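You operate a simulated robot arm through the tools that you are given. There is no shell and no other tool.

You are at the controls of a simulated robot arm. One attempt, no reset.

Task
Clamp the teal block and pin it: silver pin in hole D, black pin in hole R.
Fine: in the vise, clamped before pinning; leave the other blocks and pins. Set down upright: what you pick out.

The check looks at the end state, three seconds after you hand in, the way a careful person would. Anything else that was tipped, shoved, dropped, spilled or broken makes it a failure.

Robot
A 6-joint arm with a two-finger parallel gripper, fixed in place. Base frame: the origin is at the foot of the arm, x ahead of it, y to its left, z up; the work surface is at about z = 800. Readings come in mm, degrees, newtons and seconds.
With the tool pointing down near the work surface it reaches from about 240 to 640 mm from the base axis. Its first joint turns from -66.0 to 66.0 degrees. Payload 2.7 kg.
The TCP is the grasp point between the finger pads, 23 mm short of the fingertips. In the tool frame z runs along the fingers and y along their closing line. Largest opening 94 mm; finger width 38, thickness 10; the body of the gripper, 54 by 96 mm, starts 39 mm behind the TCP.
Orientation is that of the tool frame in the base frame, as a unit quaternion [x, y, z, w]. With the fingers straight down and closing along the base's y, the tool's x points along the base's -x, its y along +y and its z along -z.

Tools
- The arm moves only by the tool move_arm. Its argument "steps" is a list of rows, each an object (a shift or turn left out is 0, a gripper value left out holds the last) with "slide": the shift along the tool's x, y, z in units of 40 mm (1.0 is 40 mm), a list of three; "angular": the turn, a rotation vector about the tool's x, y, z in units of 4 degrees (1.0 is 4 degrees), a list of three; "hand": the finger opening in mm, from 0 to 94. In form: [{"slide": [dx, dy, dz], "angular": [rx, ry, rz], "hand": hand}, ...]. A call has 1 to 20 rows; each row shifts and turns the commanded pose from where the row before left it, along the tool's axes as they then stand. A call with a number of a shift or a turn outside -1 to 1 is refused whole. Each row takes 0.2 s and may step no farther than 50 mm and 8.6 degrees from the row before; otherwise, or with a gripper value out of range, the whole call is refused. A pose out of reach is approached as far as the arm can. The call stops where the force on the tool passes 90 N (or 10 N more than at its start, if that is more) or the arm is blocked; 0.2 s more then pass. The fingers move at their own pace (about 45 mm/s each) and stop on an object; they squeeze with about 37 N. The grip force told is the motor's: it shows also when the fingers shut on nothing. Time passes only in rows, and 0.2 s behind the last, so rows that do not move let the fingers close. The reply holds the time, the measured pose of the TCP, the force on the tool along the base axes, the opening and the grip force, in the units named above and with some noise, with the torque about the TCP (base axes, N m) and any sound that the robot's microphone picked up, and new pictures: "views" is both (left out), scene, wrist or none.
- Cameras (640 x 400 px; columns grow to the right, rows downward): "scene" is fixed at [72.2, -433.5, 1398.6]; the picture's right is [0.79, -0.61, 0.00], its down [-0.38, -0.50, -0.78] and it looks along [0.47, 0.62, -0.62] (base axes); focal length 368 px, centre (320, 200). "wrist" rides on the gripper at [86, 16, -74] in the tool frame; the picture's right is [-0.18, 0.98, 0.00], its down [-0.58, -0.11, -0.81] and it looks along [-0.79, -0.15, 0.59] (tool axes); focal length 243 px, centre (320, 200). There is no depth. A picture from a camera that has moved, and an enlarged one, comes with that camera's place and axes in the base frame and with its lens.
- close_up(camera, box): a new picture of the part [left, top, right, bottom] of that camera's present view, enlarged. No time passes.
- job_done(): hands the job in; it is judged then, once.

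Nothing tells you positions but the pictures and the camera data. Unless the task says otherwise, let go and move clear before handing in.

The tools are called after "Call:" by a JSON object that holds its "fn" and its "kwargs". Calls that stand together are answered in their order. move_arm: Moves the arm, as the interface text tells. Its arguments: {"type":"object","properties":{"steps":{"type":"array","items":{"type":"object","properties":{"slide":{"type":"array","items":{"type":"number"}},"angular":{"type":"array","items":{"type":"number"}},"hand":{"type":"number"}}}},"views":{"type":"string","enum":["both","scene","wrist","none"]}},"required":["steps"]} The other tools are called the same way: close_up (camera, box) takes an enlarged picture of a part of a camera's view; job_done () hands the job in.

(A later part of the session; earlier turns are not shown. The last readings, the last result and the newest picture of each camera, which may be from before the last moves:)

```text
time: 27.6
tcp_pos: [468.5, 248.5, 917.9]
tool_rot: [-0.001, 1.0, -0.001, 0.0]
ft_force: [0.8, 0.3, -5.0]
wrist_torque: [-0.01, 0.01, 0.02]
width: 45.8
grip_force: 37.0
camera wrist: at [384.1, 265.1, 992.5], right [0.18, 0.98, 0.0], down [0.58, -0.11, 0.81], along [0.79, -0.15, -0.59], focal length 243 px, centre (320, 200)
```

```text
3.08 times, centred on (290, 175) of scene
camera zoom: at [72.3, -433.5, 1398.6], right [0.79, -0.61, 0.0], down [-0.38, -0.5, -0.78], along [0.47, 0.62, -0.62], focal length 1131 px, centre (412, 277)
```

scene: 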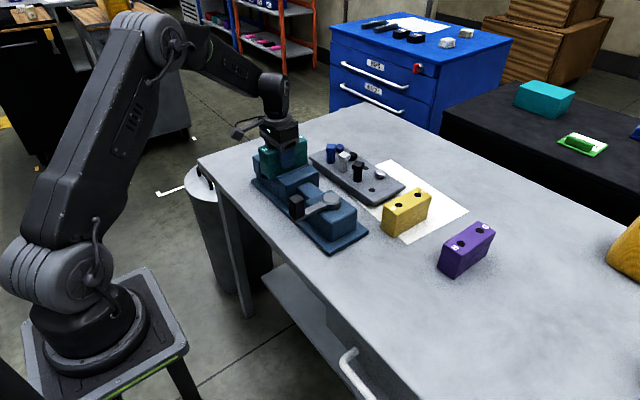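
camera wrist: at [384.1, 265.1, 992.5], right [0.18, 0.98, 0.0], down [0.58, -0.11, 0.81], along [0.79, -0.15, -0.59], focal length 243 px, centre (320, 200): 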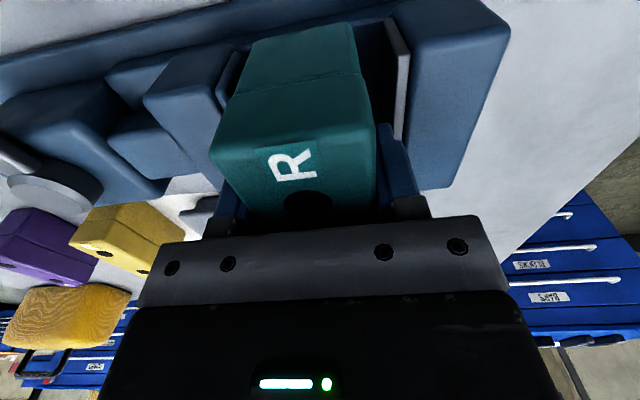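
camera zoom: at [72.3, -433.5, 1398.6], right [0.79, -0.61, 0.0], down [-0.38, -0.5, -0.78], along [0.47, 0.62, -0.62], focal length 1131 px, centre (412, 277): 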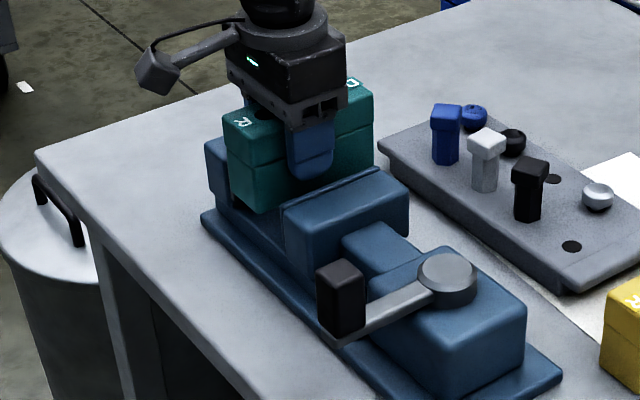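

The block and fingers are inside the opening, sitting about 2 mm toward the moving jaw. I will centre it and lower until just above the bed.

Call:
{"fn": "move_arm", "kwargs": {"steps": [{"slide": [0, 0.05, 0]}, {"slide": [0, 0, 0.12]}, {"slide": [0, 0, 0.12]}, {"slide": [0, 0, 0.12]}, {"slide": [0, 0, 0.12]}, {}]}}

Call:
{"fn": "close_up", "kwargs": {"camera": "scene", "box": [230, 110, 350, 240]}}

```text
time: 29.0
tcp_pos: [469.5, 251.0, 898.9]
tool_rot: [0.0, 1.0, -0.001, 0.0]
ft_force: [1.4, -0.1, -4.3]
wrist_torque: [0.01, 0.02, 0.01]
width: 45.8
grip_force: 36.6
camera wrist: at [384.2, 266.8, 973.1], right [0.18, 0.98, 0.0], down [0.58, -0.11, 0.81], along [0.79, -0.15, -0.59], focal length 243 px, centre (320, 200)
```

scene: 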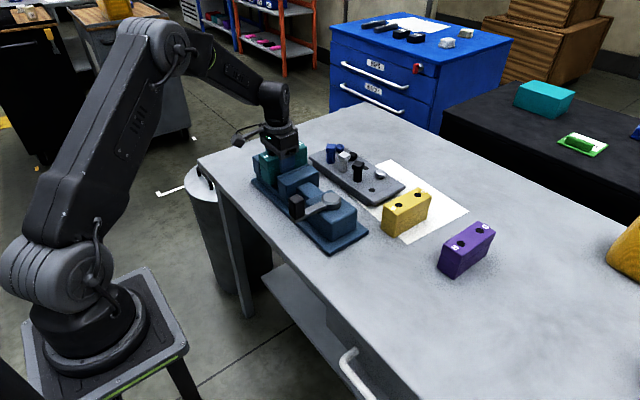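
wrist: 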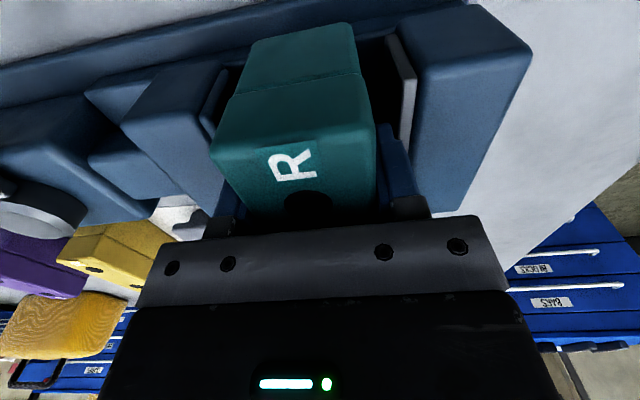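

```text
3.08 times, centred on (290, 175) of scene
camera zoom: at [72.3, -433.5, 1398.6], right [0.79, -0.61, 0.0], down [-0.38, -0.5, -0.78], along [0.47, 0.62, -0.62], focal length 1131 px, centre (412, 277)
```

zoom: 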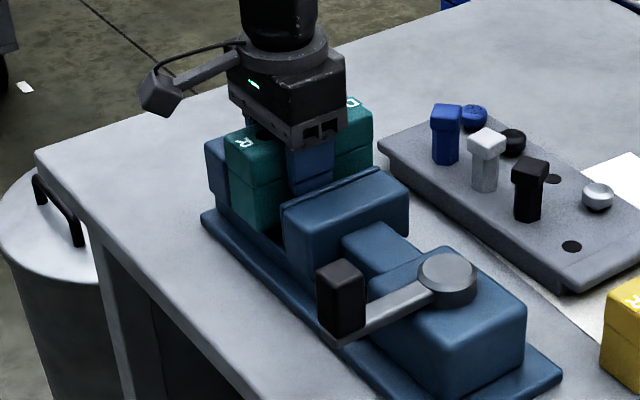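

Call:
{"fn": "move_arm", "kwargs": {"steps": [{"slide": [0, 0, 0.08]}, {"slide": [0, 0, 0.08]}, {}], "views": "none"}}

Call:
{"fn": "move_arm", "kwargs": {"steps": [{"slide": [0, 0, 0.03]}, {"slide": [0, 0, 0.03]}], "views": "none"}}

Call:
{"fn": "move_arm", "kwargs": {"steps": [{"slide": [0, 0, 0.03]}, {"slide": [0, 0, 0.03]}]}}

```text
time: 29.8
tcp_pos: [470.1, 251.5, 892.0]
tool_rot: [-0.001, 1.0, 0.0, 0.0]
ft_force: [0.1, -0.7, -3.8]
wrist_torque: [-0.05, 0.02, -0.02]
width: 45.9
grip_force: 37.5
```

```text
time: 30.4
tcp_pos: [470.3, 251.0, 889.5]
tool_rot: [0.0, 1.0, 0.0, 0.001]
ft_force: [-0.6, 1.0, -4.8]
wrist_torque: [0.0, 0.04, -0.01]
width: 45.8
grip_force: 37.0
```

```text
time: 31.0
tcp_pos: [469.8, 250.9, 889.7]
tool_rot: [0.0, 1.0, 0.0, 0.0]
ft_force: [-7.9, -3.6, 13.6]
wrist_torque: [0.65, 0.42, 0.37]
width: 45.8
grip_force: 37.2
camera wrist: at [384.2, 266.9, 964.1], right [0.18, 0.98, 0.0], down [0.58, -0.11, 0.81], along [0.79, -0.15, -0.59], focal length 243 px, centre (320, 200)
```

scene: 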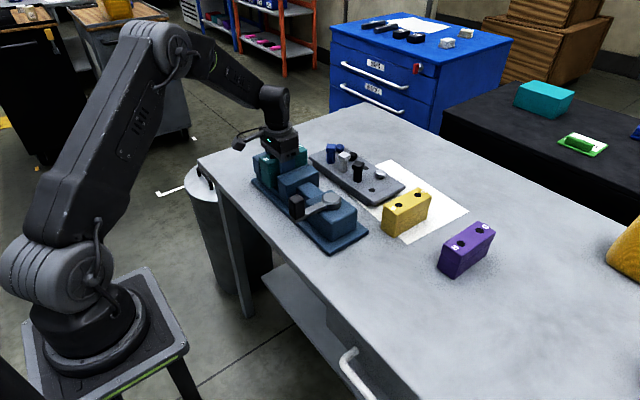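
wrist: 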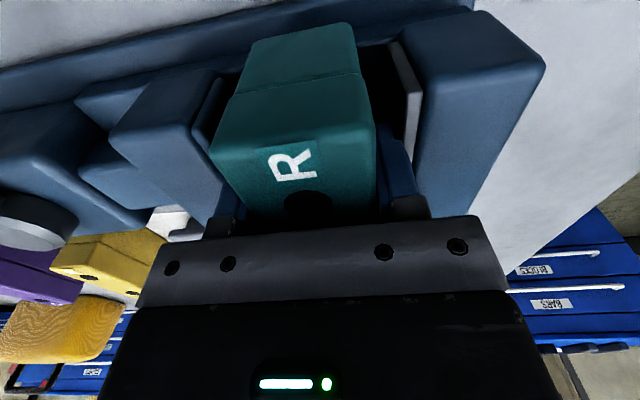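

Contact with the bed showed at TCP z ≈ 889, so the block is seated. I will ease up slightly, open a few millimetres and rise straight up.

Call:
{"fn": "move_arm", "kwargs": {"steps": [{"slide": [0, 0, -0.03]}, {"hand": 52}, {}, {}, {"slide": [0, 0, -0.1]}, {"slide": [0, 0, -0.2]}, {"slide": [0, 0, -0.4]}, {"slide": [0, 0, -0.6]}, {"slide": [0, 0, -0.8]}, {"slide": [0, 0, -0.8]}, {"slide": [0, 0, -0.8]}, {}]}}

Call:
{"fn": "close_up", "kwargs": {"camera": "wrist", "box": [170, 0, 490, 200]}}

Call:
{"fn": "close_up", "kwargs": {"camera": "scene", "box": [230, 110, 350, 240]}}

```text
time: 33.6
tcp_pos: [471.3, 251.5, 1038.1]
tool_rot: [0.0, 1.0, -0.001, 0.0]
ft_force: [-0.2, 0.4, -1.2]
wrist_torque: [-0.03, 0.03, 0.0]
width: 51.8
grip_force: 0.0
camera wrist: at [385.3, 266.7, 1112.7], right [0.18, 0.98, 0.0], down [0.58, -0.11, 0.81], along [0.79, -0.15, -0.59], focal length 243 px, centre (320, 200)
```

scene: 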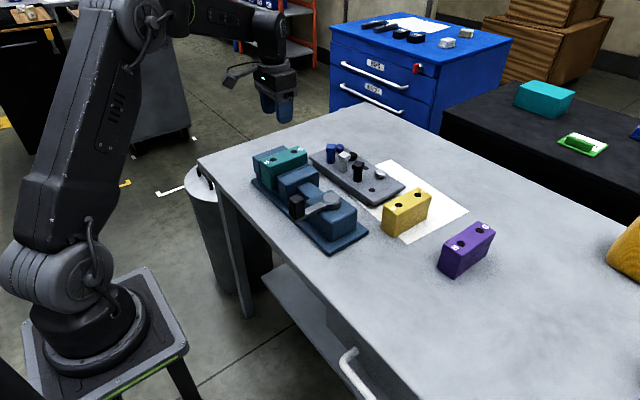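
wrist: 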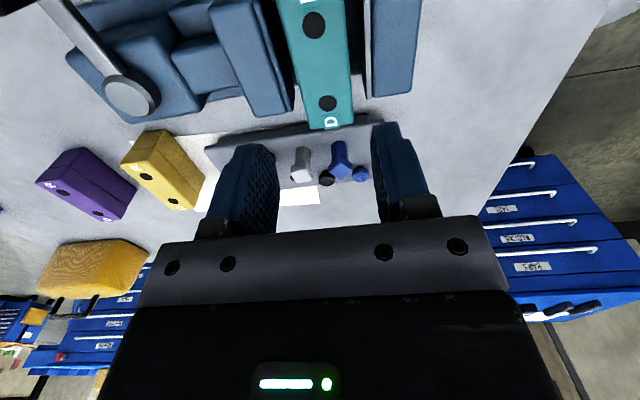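

```text
2.00 times, centred on (330, 100) of wrist
camera zoom: at [385.3, 266.7, 1112.7], right [0.18, 0.98, 0.0], down [0.58, -0.11, 0.81], along [0.79, -0.15, -0.59], focal length 485 px, centre (300, 400)
```

zoom: 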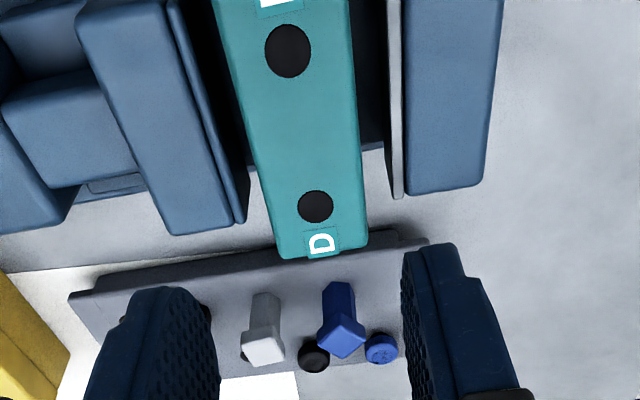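

```text
3.08 times, centred on (290, 175) of scene
camera zoom: at [72.2, -433.5, 1398.6], right [0.79, -0.61, 0.0], down [-0.38, -0.5, -0.78], along [0.47, 0.62, -0.62], focal length 1131 px, centre (412, 277)
```

zoom: 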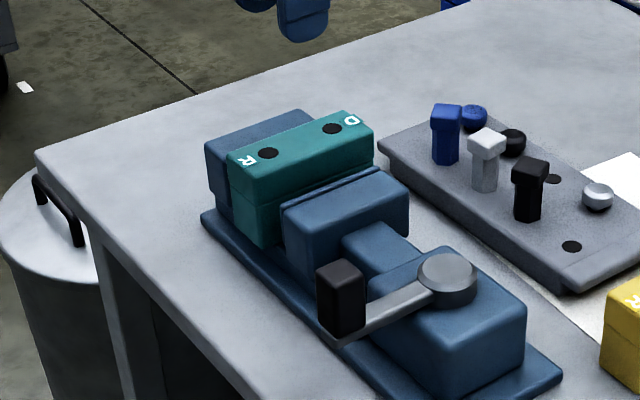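

The block is standing upright between the jaws. Next I will go and look at the clamp lever's grip, near (392, 66).

Call:
{"fn": "move_arm", "kwargs": {"steps": [{"slide": [0.504, -0.773, -0.09], "hand": 50}, {"slide": [0.504, -0.773, -0.09]}, {"slide": [0.504, -0.773, -0.09]}, {"slide": [0.504, -0.773, -0.09]}, {"slide": [0.504, -0.773, -0.09]}, {"slide": [0.504, -0.773, -0.09]}, {}]}}

Call:
{"fn": "close_up", "kwargs": {"camera": "wrist", "box": [180, 0, 460, 175]}}

```text
time: 35.2
tcp_pos: [347.6, 66.8, 1058.3]
tool_rot: [0.0, 1.0, 0.001, 0.0]
ft_force: [0.3, -1.0, 0.8]
wrist_torque: [0.01, 0.01, 0.02]
width: 49.9
grip_force: 0.0
camera wrist: at [262.3, 82.6, 1133.4], right [0.18, 0.98, 0.0], down [0.58, -0.11, 0.81], along [0.79, -0.15, -0.59], focal length 243 px, centre (320, 200)
```

scene: 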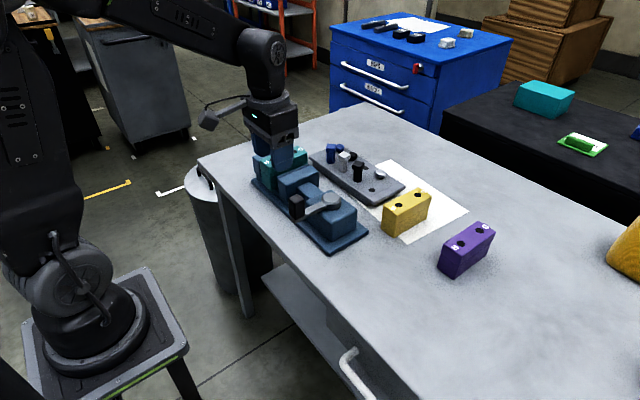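
wrist: 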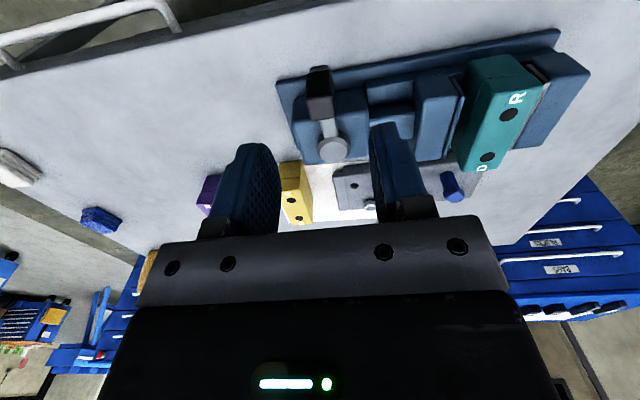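

```text
2.29 times, centred on (320, 88) of wrist
camera zoom: at [262.3, 82.6, 1133.4], right [0.18, 0.98, 0.0], down [0.58, -0.11, 0.81], along [0.79, -0.15, -0.59], focal length 555 px, centre (320, 457)
```

zoom: 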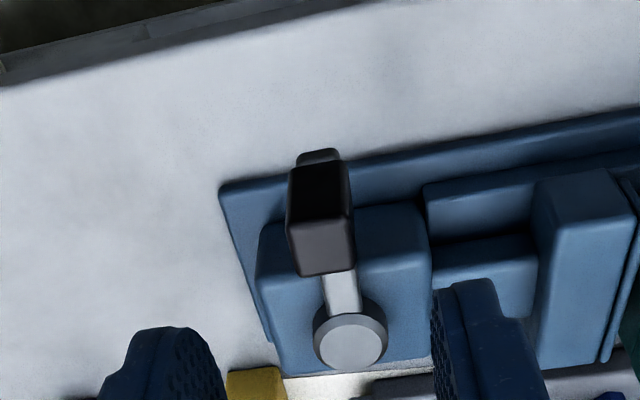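

The lever grip is at about (387.5, 60.5) with its top at z ≈ 936, and the pivot is at (481, 61), so the lever radius is about 94 mm. I will lower the open fingers around the grip.

Call:
{"fn": "move_arm", "kwargs": {"steps": [{"slide": [-0.5, -0.08, 0.5]}, {"slide": [-0.5, -0.08, 0.5]}, {"slide": [0, 0, 0.8]}, {"slide": [0, 0, 0.5]}, {}]}}

Call:
{"fn": "close_up", "kwargs": {"camera": "scene", "box": [230, 110, 370, 250]}}

```text
time: 36.4
tcp_pos: [389.5, 58.3, 965.4]
tool_rot: [0.0, 1.0, 0.001, 0.0]
ft_force: [-0.4, -0.3, -0.6]
wrist_torque: [-0.01, 0.03, -0.01]
width: 49.9
grip_force: 0.0
camera wrist: at [303.5, 75.0, 1040.8], right [0.18, 0.98, 0.0], down [0.58, -0.11, 0.81], along [0.79, -0.15, -0.59], focal length 243 px, centre (320, 200)
```

scene: 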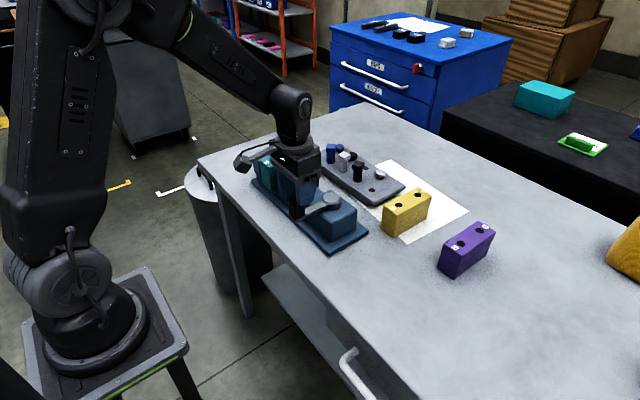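
wrist: 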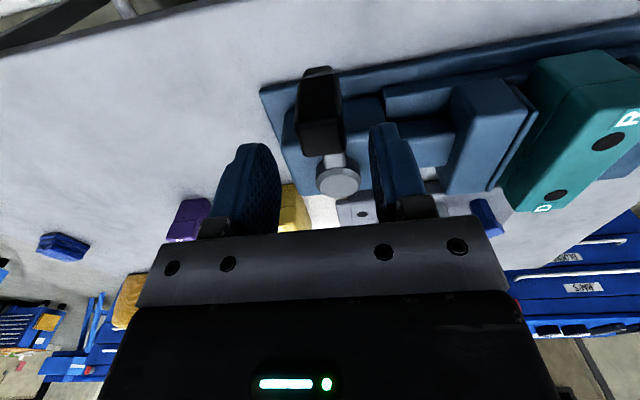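

```text
2.86 times, centred on (300, 180) of scene
camera zoom: at [72.2, -433.5, 1398.6], right [0.79, -0.61, 0.0], down [-0.38, -0.5, -0.78], along [0.47, 0.62, -0.62], focal length 1050 px, centre (377, 257)
```

zoom: 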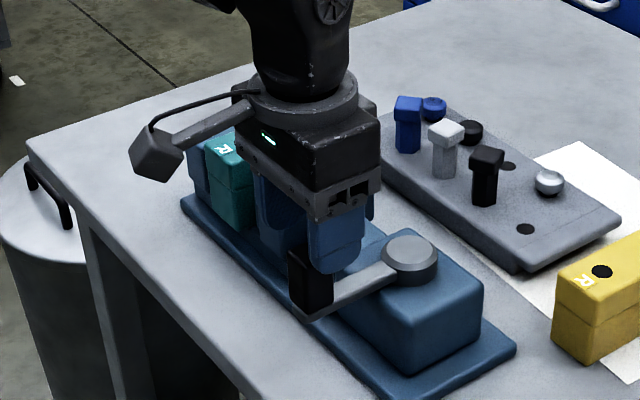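

Call:
{"fn": "move_arm", "kwargs": {"steps": [{"slide": [0, 0.06, 0.3]}, {"slide": [0, 0, 0.3]}, {"slide": [0, 0, 0.3]}, {"slide": [0, 0, 0.3]}, {}]}}

Call:
{"fn": "close_up", "kwargs": {"camera": "scene", "box": [230, 110, 370, 250]}}

```text
time: 37.6
tcp_pos: [388.2, 62.0, 917.3]
tool_rot: [-0.001, 1.0, 0.0, 0.0]
ft_force: [0.8, 0.0, 0.3]
wrist_torque: [-0.02, -0.02, -0.02]
width: 50.0
grip_force: 0.1
camera wrist: at [303.2, 77.0, 992.9], right [0.18, 0.98, 0.0], down [0.58, -0.11, 0.81], along [0.79, -0.15, -0.59], focal length 243 px, centre (320, 200)
```

scene: 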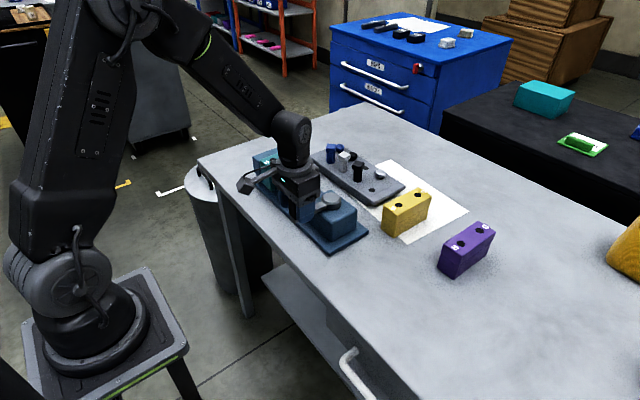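
wrist: 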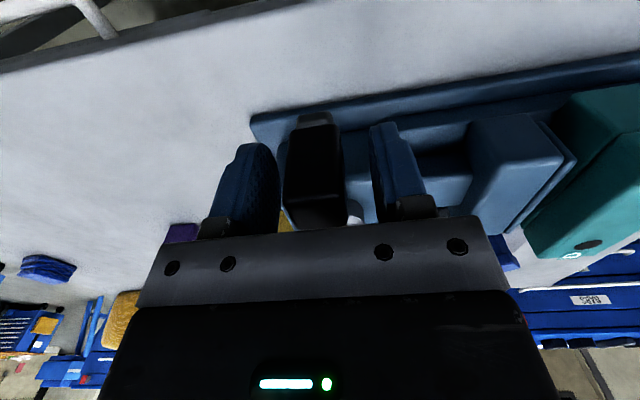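

```text
2.86 times, centred on (300, 180) of scene
camera zoom: at [72.2, -433.5, 1398.6], right [0.79, -0.61, 0.0], down [-0.38, -0.5, -0.78], along [0.47, 0.62, -0.62], focal length 1050 px, centre (377, 257)
```

zoom: 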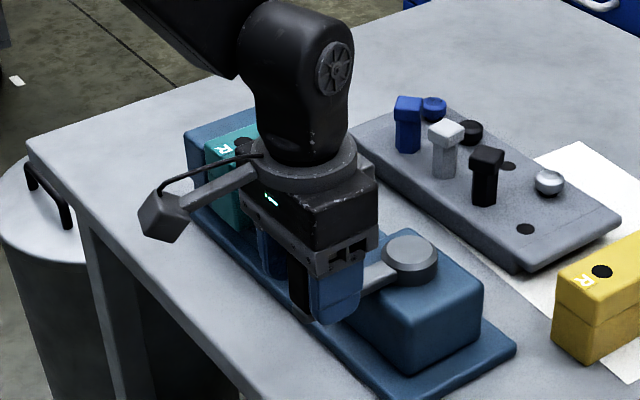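

The fingers straddle the grip. I will close on it, then try a small clockwise swing toward +y and watch the forces.

Call:
{"fn": "move_arm", "kwargs": {"steps": [{"hand": 0}, {}, {}, {}], "views": "none"}}

Call:
{"fn": "move_arm", "kwargs": {"steps": [{"slide": [-0.0014, 0.082, 0], "angular": [0, 0, 0.5]}, {}], "views": "none"}}

```text
time: 38.6
tcp_pos: [389.0, 59.8, 918.1]
tool_rot: [0.002, 1.0, 0.001, 0.0]
ft_force: [1.8, -16.2, -2.0]
wrist_torque: [-0.14, -0.29, -0.36]
width: 25.7
grip_force: 45.0
```

```text
time: 39.2
tcp_pos: [389.3, 59.9, 917.2]
tool_rot: [0.017, 1.0, -0.002, -0.001]
ft_force: [2.2, -47.1, -3.7]
wrist_torque: [1.14, -0.59, 1.45]
width: 26.3
grip_force: 45.1
```

The lever resists toward +y (47 N, no motion), so that way is a stop. I will back off and try the opposite swing toward -y.

Call:
{"fn": "move_arm", "kwargs": {"steps": [{"slide": [0, -0.11, 0], "angular": [0, 0, -0.5]}, {}], "views": "none"}}

Call:
{"fn": "move_arm", "kwargs": {"steps": [{"slide": [-0.0014, -0.082, 0], "angular": [0, 0, -0.5]}, {"slide": [-0.0014, -0.082, 0], "angular": [0, 0, -0.5]}, {}]}}

```text
time: 39.8
tcp_pos: [387.9, 60.7, 917.8]
tool_rot: [0.0, 1.0, 0.0, 0.0]
ft_force: [1.5, -18.6, -8.1]
wrist_torque: [-0.53, 0.51, -0.31]
width: 26.0
grip_force: 44.9
```

```text
time: 40.6
tcp_pos: [388.3, 54.1, 917.8]
tool_rot: [-0.034, 0.999, -0.001, -0.001]
ft_force: [-4.6, -9.2, -3.2]
wrist_torque: [-0.29, 0.8, -1.11]
width: 26.1
grip_force: 44.6
camera wrist: at [302.5, 63.7, 993.1], right [0.12, 0.99, 0.0], down [0.59, -0.07, 0.81], along [0.8, -0.09, -0.59], focal length 243 px, centre (320, 200)
```

scene: 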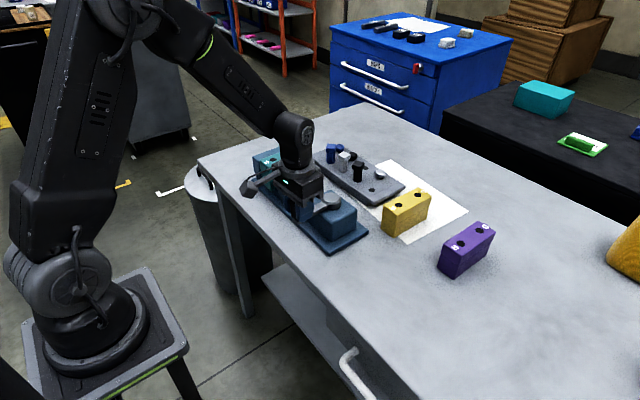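
wrist: 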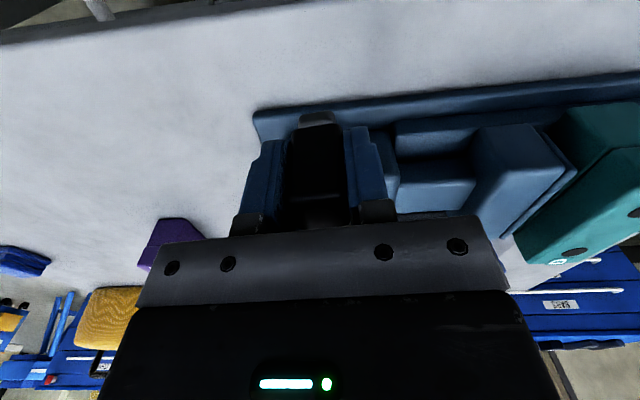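

The lever moves freely toward -y. I will continue along the arc and check whether the jaw follows.

Call:
{"fn": "move_arm", "kwargs": {"steps": [{"slide": [-0.0057, -0.1639, 0], "angular": [0, 0, -1]}, {"slide": [-0.0057, -0.1639, 0], "angular": [0, 0, -1]}, {"slide": [-0.0057, -0.1639, 0], "angular": [0, 0, -1]}, {"slide": [-0.0057, -0.1639, 0], "angular": [0, 0, -1]}, {}]}}

Call:
{"fn": "close_up", "kwargs": {"camera": "scene", "box": [230, 110, 370, 250]}}

```text
time: 41.8
tcp_pos: [393.1, 28.7, 918.4]
tool_rot: [-0.175, 0.985, 0.0, 0.0]
ft_force: [-9.2, 1.6, -2.7]
wrist_torque: [-0.3, 0.06, 0.51]
width: 26.2
grip_force: 44.8
camera wrist: at [308.5, 13.4, 993.0], right [-0.17, 0.99, 0.0], down [0.58, 0.1, 0.81], along [0.8, 0.13, -0.59], focal length 243 px, centre (320, 200)
```

scene: 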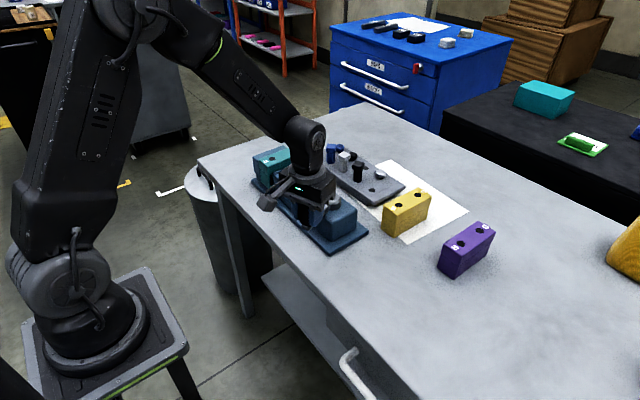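
wrist: 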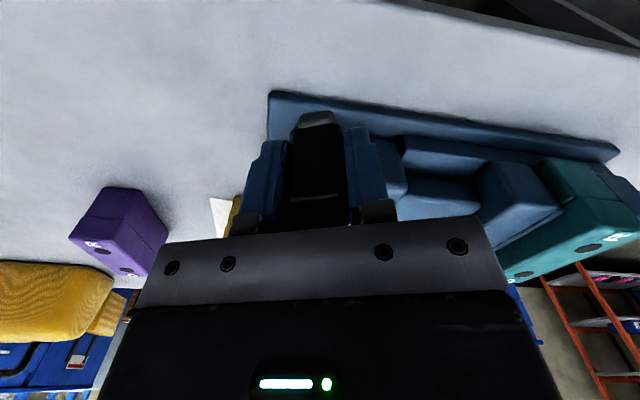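

```text
2.86 times, centred on (300, 180) of scene
camera zoom: at [72.0, -433.4, 1398.6], right [0.79, -0.61, 0.0], down [-0.38, -0.5, -0.78], along [0.47, 0.62, -0.62], focal length 1050 px, centre (377, 257)
```

zoom: 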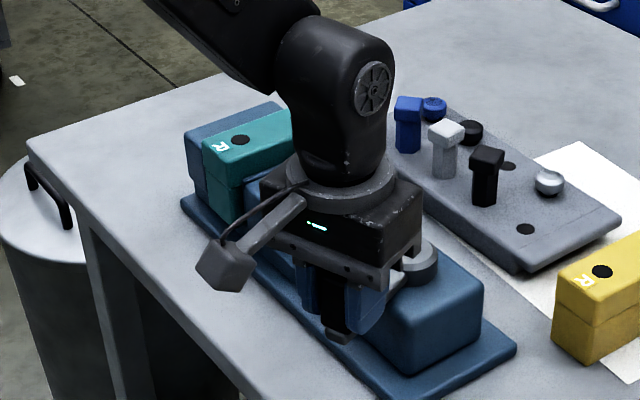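

Call:
{"fn": "move_arm", "kwargs": {"steps": [{"slide": [-0.0057, -0.1639, 0], "angular": [0, 0, -1]}, {"slide": [-0.0057, -0.1639, 0], "angular": [0, 0, -1]}, {"slide": [-0.0057, -0.1639, 0], "angular": [0, 0, -1]}, {"slide": [-0.0057, -0.1639, 0], "angular": [0, 0, -1]}, {"slide": [-0.0057, -0.1639, 0], "angular": [0, 0, -1]}, {}]}}

Call:
{"fn": "close_up", "kwargs": {"camera": "scene", "box": [230, 110, 370, 250]}}

```text
time: 43.2
tcp_pos: [410.1, 1.3, 919.2]
tool_rot: [-0.343, 0.939, 0.0, 0.0]
ft_force: [-5.1, 19.5, -7.6]
wrist_torque: [-0.28, -0.02, 1.46]
width: 25.9
grip_force: 45.3
camera wrist: at [335.1, -43.5, 993.0], right [-0.49, 0.87, 0.0], down [0.51, 0.29, 0.81], along [0.7, 0.4, -0.59], focal length 243 px, centre (320, 200)
```

scene: 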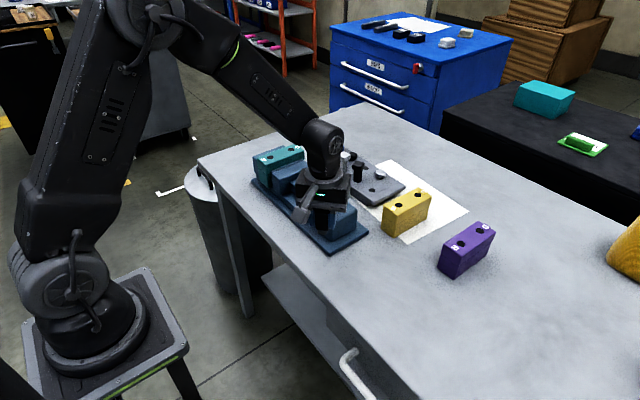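
wrist: 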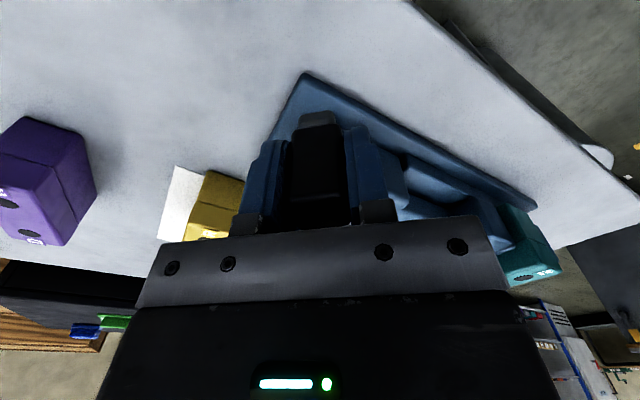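

```text
2.86 times, centred on (300, 180) of scene
camera zoom: at [72.2, -433.0, 1398.8], right [0.79, -0.61, 0.0], down [-0.38, -0.5, -0.78], along [0.47, 0.62, -0.62], focal length 1050 px, centre (377, 257)
```

zoom: 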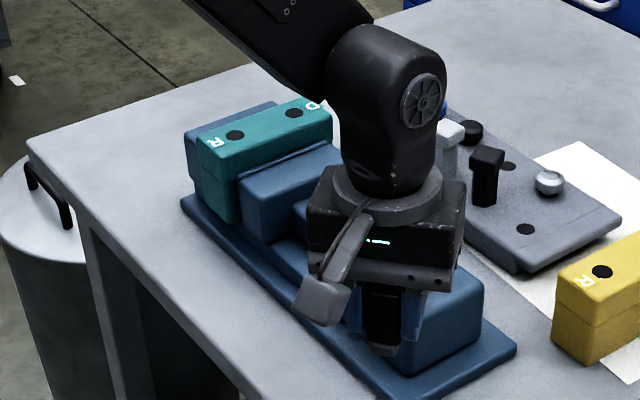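

The moving jaw follows the lever and has reached the block, and force is beginning to build. I will continue in small bites.

Call:
{"fn": "move_arm", "kwargs": {"steps": [{"slide": [-0.0057, -0.1639, 0], "angular": [0, 0, -1]}, {"slide": [-0.0057, -0.1639, 0], "angular": [0, 0, -1]}, {"slide": [-0.0057, -0.1639, 0], "angular": [0, 0, -1]}, {}], "views": "none"}}

Call:
{"fn": "move_arm", "kwargs": {"steps": [{"slide": [-0.0057, -0.1639, 0], "angular": [0, 0, -1]}, {"slide": [-0.0057, -0.1639, 0], "angular": [0, 0, -1]}, {}]}}

Call:
{"fn": "close_up", "kwargs": {"camera": "scene", "box": [230, 110, 370, 250]}}

```text
time: 44.2
tcp_pos: [425.2, -13.4, 918.3]
tool_rot: [-0.439, 0.898, 0.0, 0.0]
ft_force: [-2.2, 21.3, -13.0]
wrist_torque: [0.05, -0.6, 1.34]
width: 26.2
grip_force: 45.3
```

```text
time: 45.0
tcp_pos: [436.6, -21.0, 918.6]
tool_rot: [-0.501, 0.865, 0.0, 0.0]
ft_force: [-2.8, 23.7, -15.4]
wrist_torque: [0.31, -0.78, 1.24]
width: 26.7
grip_force: 45.0
camera wrist: at [379.9, -87.8, 993.0], right [-0.76, 0.65, 0.0], down [0.38, 0.45, 0.81], along [0.52, 0.61, -0.59], focal length 243 px, centre (320, 200)
```

scene: 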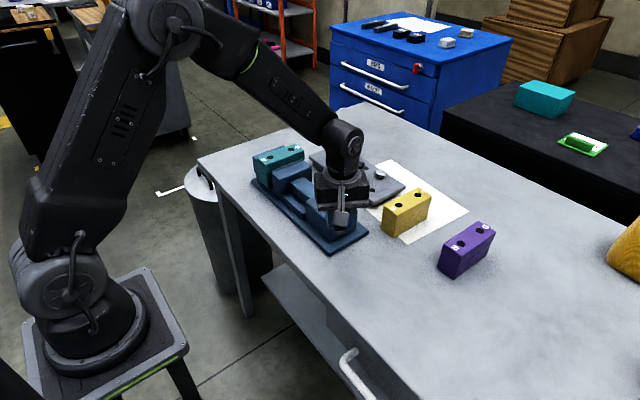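
wrist: 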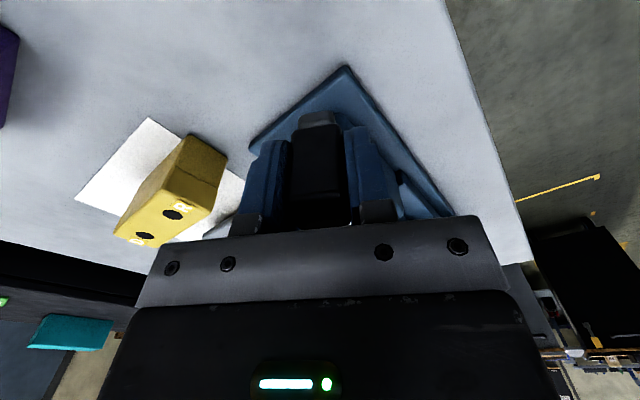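

```text
2.86 times, centred on (300, 180) of scene
camera zoom: at [72.3, -432.9, 1398.8], right [0.79, -0.61, 0.0], down [-0.38, -0.5, -0.78], along [0.47, 0.62, -0.62], focal length 1050 px, centre (377, 257)
```

zoom: 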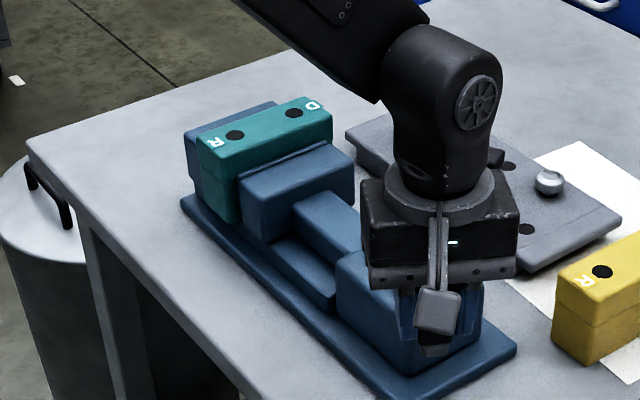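

The jaw is against the block, and the lever still turns with moderate load (24 N). I will keep swinging toward the end of its travel, watching for a stop.

Call:
{"fn": "move_arm", "kwargs": {"steps": [{"slide": [-0.0057, -0.1639, 0], "angular": [0, 0, -1]}, {"slide": [-0.0057, -0.1639, 0], "angular": [0, 0, -1]}, {"slide": [-0.0057, -0.1639, 0], "angular": [0, 0, -1]}, {}], "views": "none"}}

Call:
{"fn": "move_arm", "kwargs": {"steps": [{"slide": [-0.0057, -0.1639, 0], "angular": [0, 0, -1]}, {"slide": [-0.0057, -0.1639, 0], "angular": [0, 0, -1]}, {}]}}

Call:
{"fn": "close_up", "kwargs": {"camera": "scene", "box": [230, 110, 370, 250]}}

```text
time: 46.0
tcp_pos: [454.3, -27.8, 918.1]
tool_rot: [-0.589, 0.808, 0.0, 0.0]
ft_force: [-4.6, 26.8, -15.7]
wrist_torque: [-0.43, -0.72, 1.24]
width: 26.4
grip_force: 45.9
```

```text
time: 46.8
tcp_pos: [463.9, -30.1, 917.4]
tool_rot: [-0.643, 0.766, 0.003, -0.002]
ft_force: [-28.7, 28.7, 0.6]
wrist_torque: [-1.11, -1.06, 0.43]
width: 26.1
grip_force: 44.8
camera wrist: at [434.9, -113.6, 993.2], right [-0.94, 0.35, 0.01], down [0.21, 0.55, 0.81], along [0.28, 0.76, -0.59], focal length 243 px, centre (320, 200)
```

scene: 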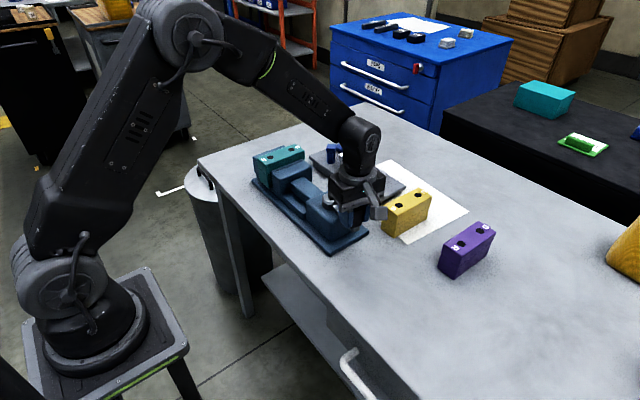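
wrist: 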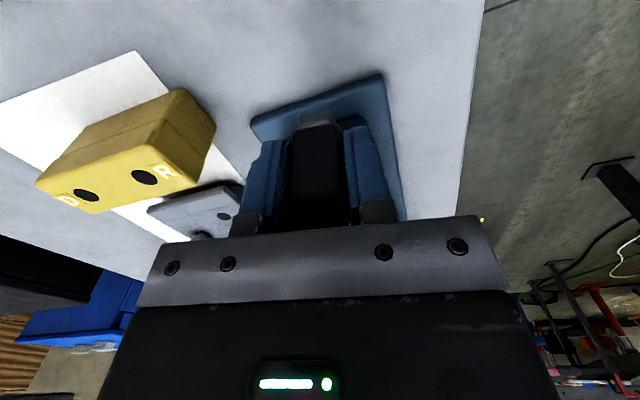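

```text
2.86 times, centred on (300, 180) of scene
camera zoom: at [71.4, -432.7, 1398.9], right [0.79, -0.61, 0.0], down [-0.38, -0.5, -0.78], along [0.48, 0.62, -0.62], focal length 1050 px, centre (377, 257)
```

zoom: 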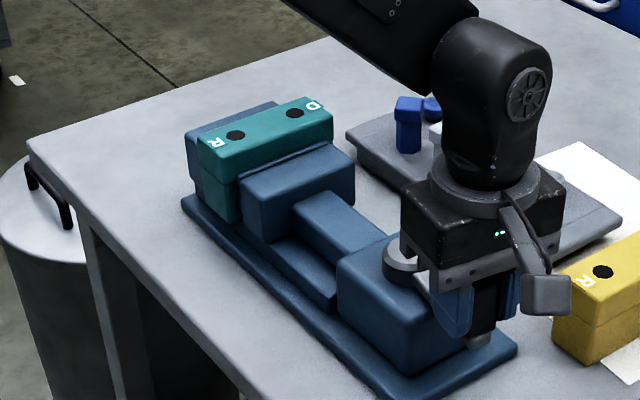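

Call:
{"fn": "move_arm", "kwargs": {"steps": [{"slide": [-0.03, -0.12, 0], "angular": [0, 0, -0.75]}, {}], "views": "none"}}

Call:
{"fn": "move_arm", "kwargs": {"steps": [{"slide": [-0.02, -0.1, 0], "angular": [0, 0, -0.6]}, {}], "views": "scene"}}

```text
time: 47.4
tcp_pos: [465.6, -31.6, 918.1]
tool_rot: [-0.661, 0.751, 0.008, -0.005]
ft_force: [-56.5, 29.3, 23.7]
wrist_torque: [-0.61, -1.25, -1.49]
width: 27.5
grip_force: 45.0
```

```text
time: 48.0
tcp_pos: [465.6, -31.2, 916.5]
tool_rot: [-0.677, 0.736, 0.013, -0.011]
ft_force: [-74.3, 23.8, 33.8]
wrist_torque: [-0.58, -1.16, -1.28]
width: 28.9
grip_force: 44.4
```

scene: 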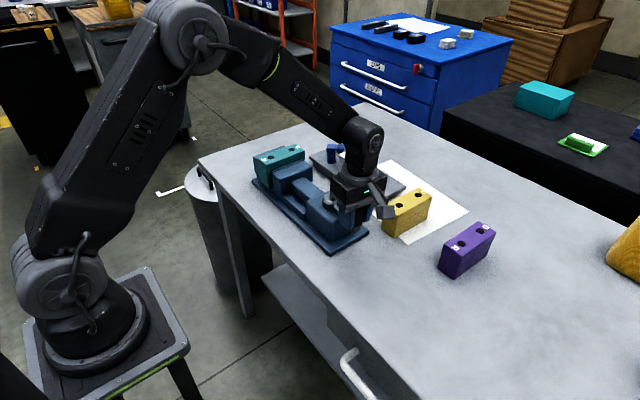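

The lever is hard against its stop at about 80°, so the vise is clamped. I will back off the push, release the grip and rise, then check that the lever stays put.

Call:
{"fn": "move_arm", "kwargs": {"steps": [{"slide": [0.04, 0.12, 0], "angular": [0, 0, 0.7]}, {"slide": [0.01, 0.1, 0], "angular": [0, 0, 0.65]}, {}], "views": "none"}}

Call:
{"fn": "move_arm", "kwargs": {"steps": [{"hand": 50}, {}, {}]}}

Call:
{"fn": "close_up", "kwargs": {"camera": "scene", "box": [230, 110, 410, 250]}}

```text
time: 48.8
tcp_pos: [463.6, -32.2, 916.7]
tool_rot: [-0.643, 0.766, 0.003, -0.002]
ft_force: [-25.7, 21.6, -7.5]
wrist_torque: [-0.11, -1.54, 0.5]
width: 26.0
grip_force: 45.1
```

```text
time: 49.6
tcp_pos: [467.7, -33.2, 918.5]
tool_rot: [-0.643, 0.766, 0.0, 0.001]
ft_force: [0.8, -0.6, -0.5]
wrist_torque: [-0.01, -0.01, 0.0]
width: 50.0
grip_force: 0.1
camera wrist: at [436.4, -116.3, 993.5], right [-0.94, 0.35, 0.0], down [0.21, 0.55, 0.81], along [0.28, 0.75, -0.59], focal length 243 px, centre (320, 200)
```

scene: 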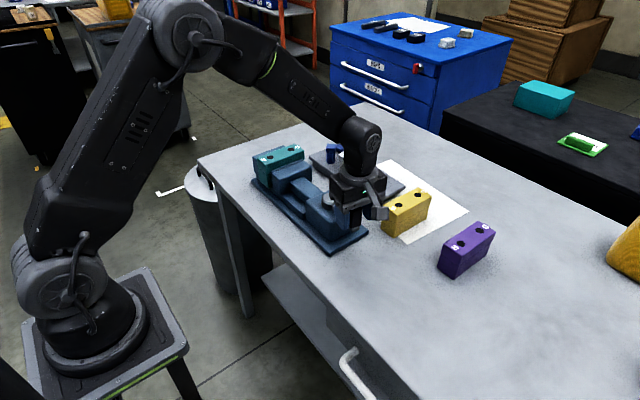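
wrist: 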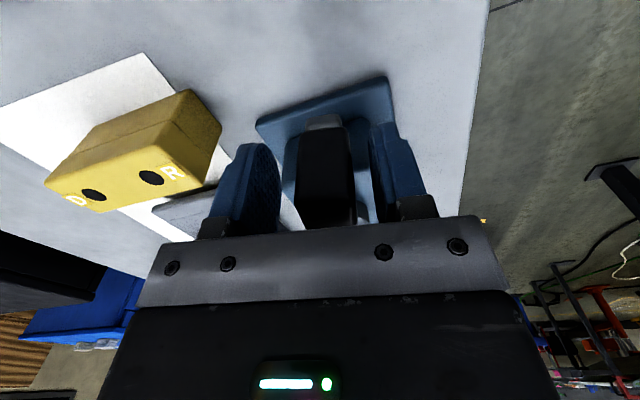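

```text
2.86 times, centred on (320, 180) of scene
camera zoom: at [72.2, -433.5, 1398.6], right [0.79, -0.61, 0.0], down [-0.38, -0.5, -0.78], along [0.47, 0.62, -0.62], focal length 1050 px, centre (320, 257)
```

zoom: 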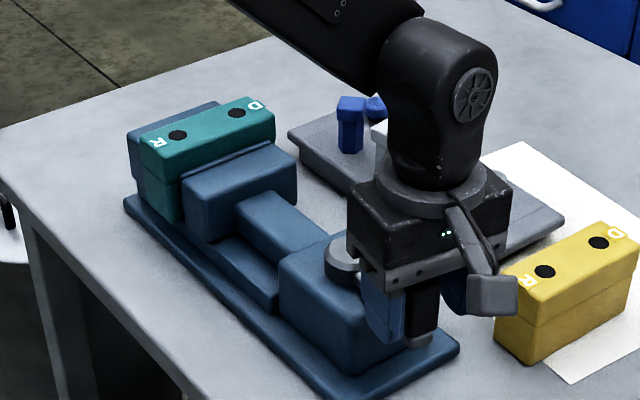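

The lever stayed put and the block is clamped between the jaws. I will rise clear and turn the wrist back.

Call:
{"fn": "move_arm", "kwargs": {"steps": [{"slide": [0, 0, -0.5]}, {"slide": [0, 0, -0.9]}, {"slide": [0, 0, -1]}, {"slide": [0, 0, -0.6]}, {"angular": [0, 0, 1]}, {"angular": [0, 0, 1]}, {"angular": [0, 0, 1]}, {"angular": [0, 0, 1]}, {"angular": [0, 0, 1]}, {"angular": [0, 0, 1]}, {"angular": [0, 0, 1]}, {"angular": [0, 0, 1]}, {"angular": [0, 0, 1]}, {"angular": [0, 0, 1]}, {"angular": [0, 0, 1]}, {"angular": [0, 0, 1]}, {"angular": [0, 0, 1]}, {"angular": [0, 0, 1]}, {"angular": [0, 0, 1]}, {}]}}

Call:
{"fn": "close_up", "kwargs": {"camera": "scene", "box": [230, 110, 410, 250]}}

```text
time: 53.8
tcp_pos: [467.4, -34.3, 1037.9]
tool_rot: [-0.173, 0.985, 0.0, 0.0]
ft_force: [-0.8, 0.4, 0.8]
wrist_torque: [0.0, 0.0, 0.01]
width: 49.9
grip_force: 0.1
camera wrist: at [380.9, -47.8, 1113.0], right [-0.16, 0.99, 0.0], down [0.58, 0.1, 0.81], along [0.8, 0.13, -0.59], focal length 243 px, centre (320, 200)
```

scene: 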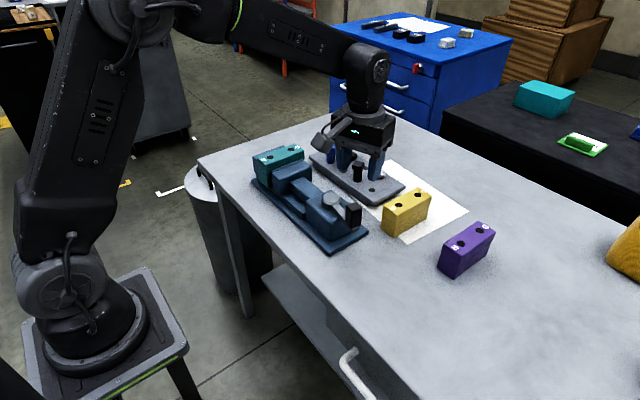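
wrist: 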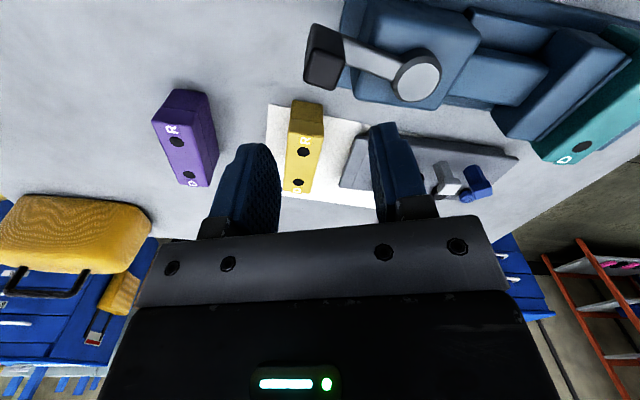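

```text
2.86 times, centred on (320, 180) of scene
camera zoom: at [72.2, -433.5, 1398.6], right [0.79, -0.61, 0.0], down [-0.38, -0.5, -0.78], along [0.47, 0.62, -0.62], focal length 1050 px, centre (320, 257)
```

zoom: 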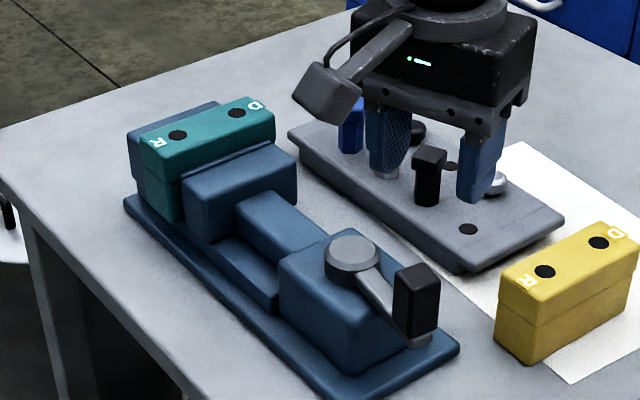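

The vise is closed with the lever swung over. Next is the silver pin: I will turn to match its head (about +6° yaw) and look at it from above.

Call:
{"fn": "move_arm", "kwargs": {"steps": [{"angular": [0, 0, 1], "hand": 44}, {"angular": [0, 0, 1]}, {"angular": [0, 0, 1]}, {"angular": [0, 0, 0.5]}, {"slide": [-0.503, 0.7515, 0.171]}, {"slide": [-0.503, 0.7515, 0.171]}, {"slide": [-0.503, 0.7515, 0.171]}, {"slide": [-0.503, 0.7515, 0.171]}, {"slide": [-0.503, 0.7515, 0.171]}, {"slide": [-0.503, 0.7515, 0.171]}, {"slide": [-0.503, 0.7515, 0.171]}, {}]}}

Call:
{"fn": "close_up", "kwargs": {"camera": "wrist", "box": [180, 0, 460, 175]}}

```text
time: 56.4
tcp_pos: [585.4, 192.1, 990.3]
tool_rot: [-0.053, 0.999, 0.0, 0.0]
ft_force: [0.1, 0.6, 0.8]
wrist_torque: [-0.02, 0.01, 0.0]
width: 43.9
grip_force: 0.0
camera wrist: at [498.2, 198.5, 1065.8], right [0.08, 1.0, 0.0], down [0.59, -0.05, 0.81], along [0.8, -0.07, -0.59], focal length 243 px, centre (320, 200)
```

scene: 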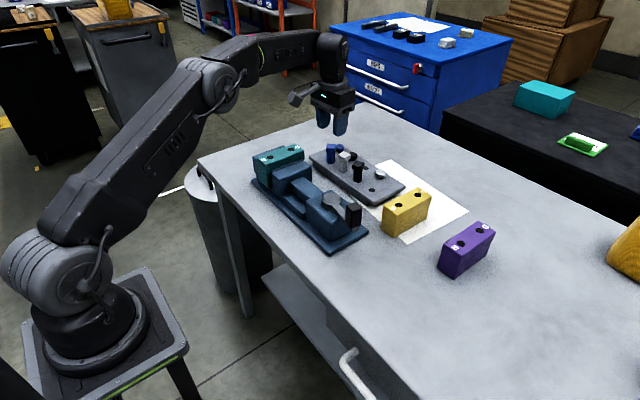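
wrist: 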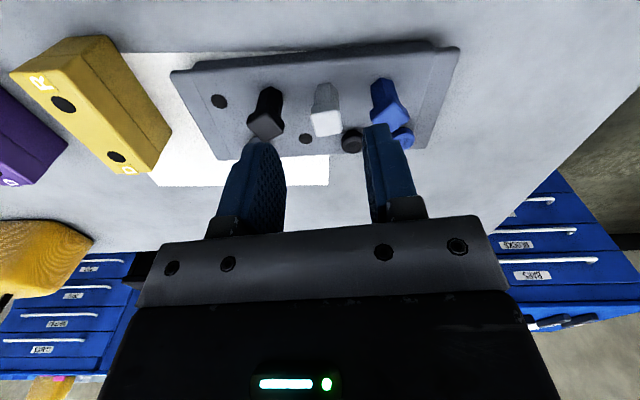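

```text
2.29 times, centred on (320, 88) of wrist
camera zoom: at [498.2, 198.5, 1065.8], right [0.08, 1.0, 0.0], down [0.59, -0.05, 0.81], along [0.8, -0.07, -0.59], focal length 555 px, centre (320, 457)
```

zoom: 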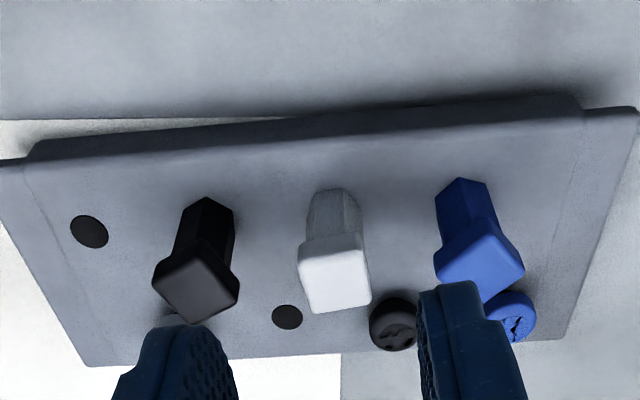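

Silver pin head: about (628.6, 195) with its top at z ≈ 885. It lies just beyond straight-down reach, so I will lean the tool 12° outward about the closing axis, keeping the pads flush, and hover over it.

Call:
{"fn": "move_arm", "kwargs": {"steps": [{"angular": [0, 0, -0.5], "hand": 36}, {"angular": [0, -1, 0]}, {"angular": [0, -1, 0]}, {"angular": [0, -1, 0]}, {"slide": [-0.239, -0.024, 0.607]}, {"slide": [-0.239, -0.024, 0.607]}, {"slide": [-0.239, -0.024, 0.607]}, {}, {}]}}

Call:
{"fn": "close_up", "kwargs": {"camera": "wrist", "box": [180, 60, 500, 260]}}

Call:
{"fn": "close_up", "kwargs": {"camera": "scene", "box": [290, 90, 410, 210]}}

```text
time: 58.4
tcp_pos: [628.1, 193.3, 925.5]
tool_rot: [-0.069, 0.992, 0.007, 0.104]
ft_force: [0.1, 0.1, 0.3]
wrist_torque: [-0.03, 0.02, -0.03]
width: 36.2
grip_force: 0.2
camera wrist: at [527.9, 195.3, 980.9], right [0.04, 1.0, 0.04], down [0.41, -0.05, 0.91], along [0.91, -0.02, -0.41], focal length 243 px, centre (320, 200)
```

scene: 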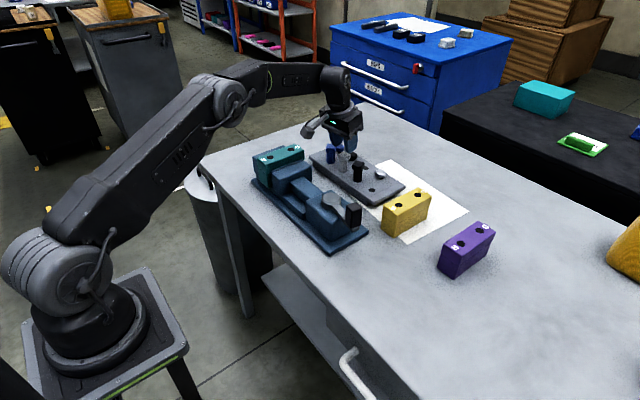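
wrist: 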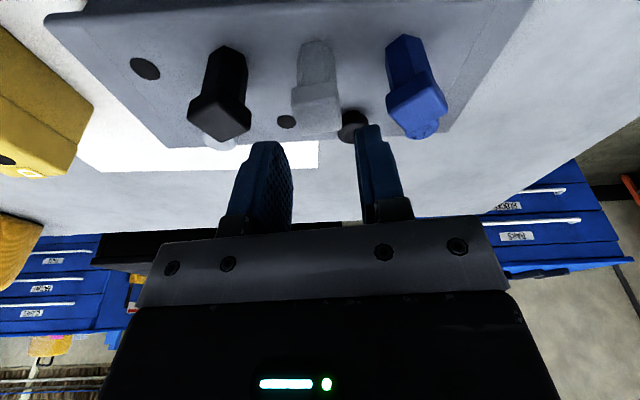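

```text
2.00 times, centred on (340, 160) of wrist
camera zoom: at [527.9, 195.3, 980.9], right [0.04, 1.0, 0.04], down [0.41, -0.05, 0.91], along [0.91, -0.02, -0.41], focal length 485 px, centre (280, 280)
```

zoom: 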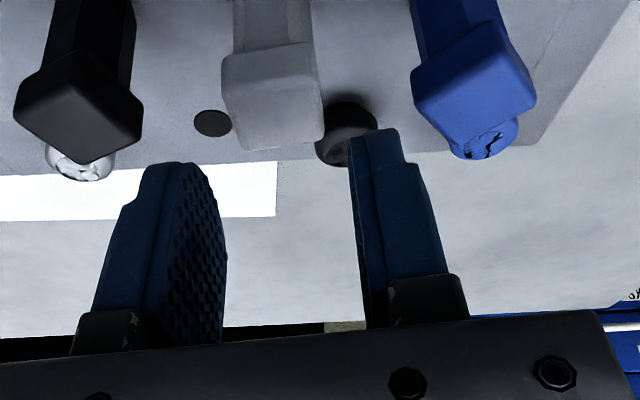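

```text
3.33 times, centred on (350, 150) of scene
camera zoom: at [72.2, -433.5, 1398.6], right [0.79, -0.61, 0.0], down [-0.38, -0.5, -0.78], along [0.47, 0.62, -0.62], focal length 1225 px, centre (220, 367)
```

zoom: 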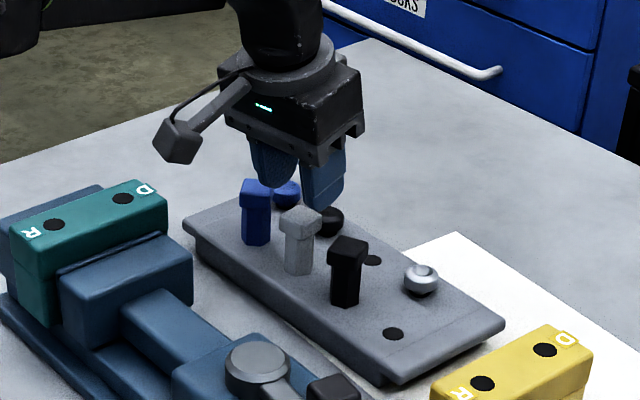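

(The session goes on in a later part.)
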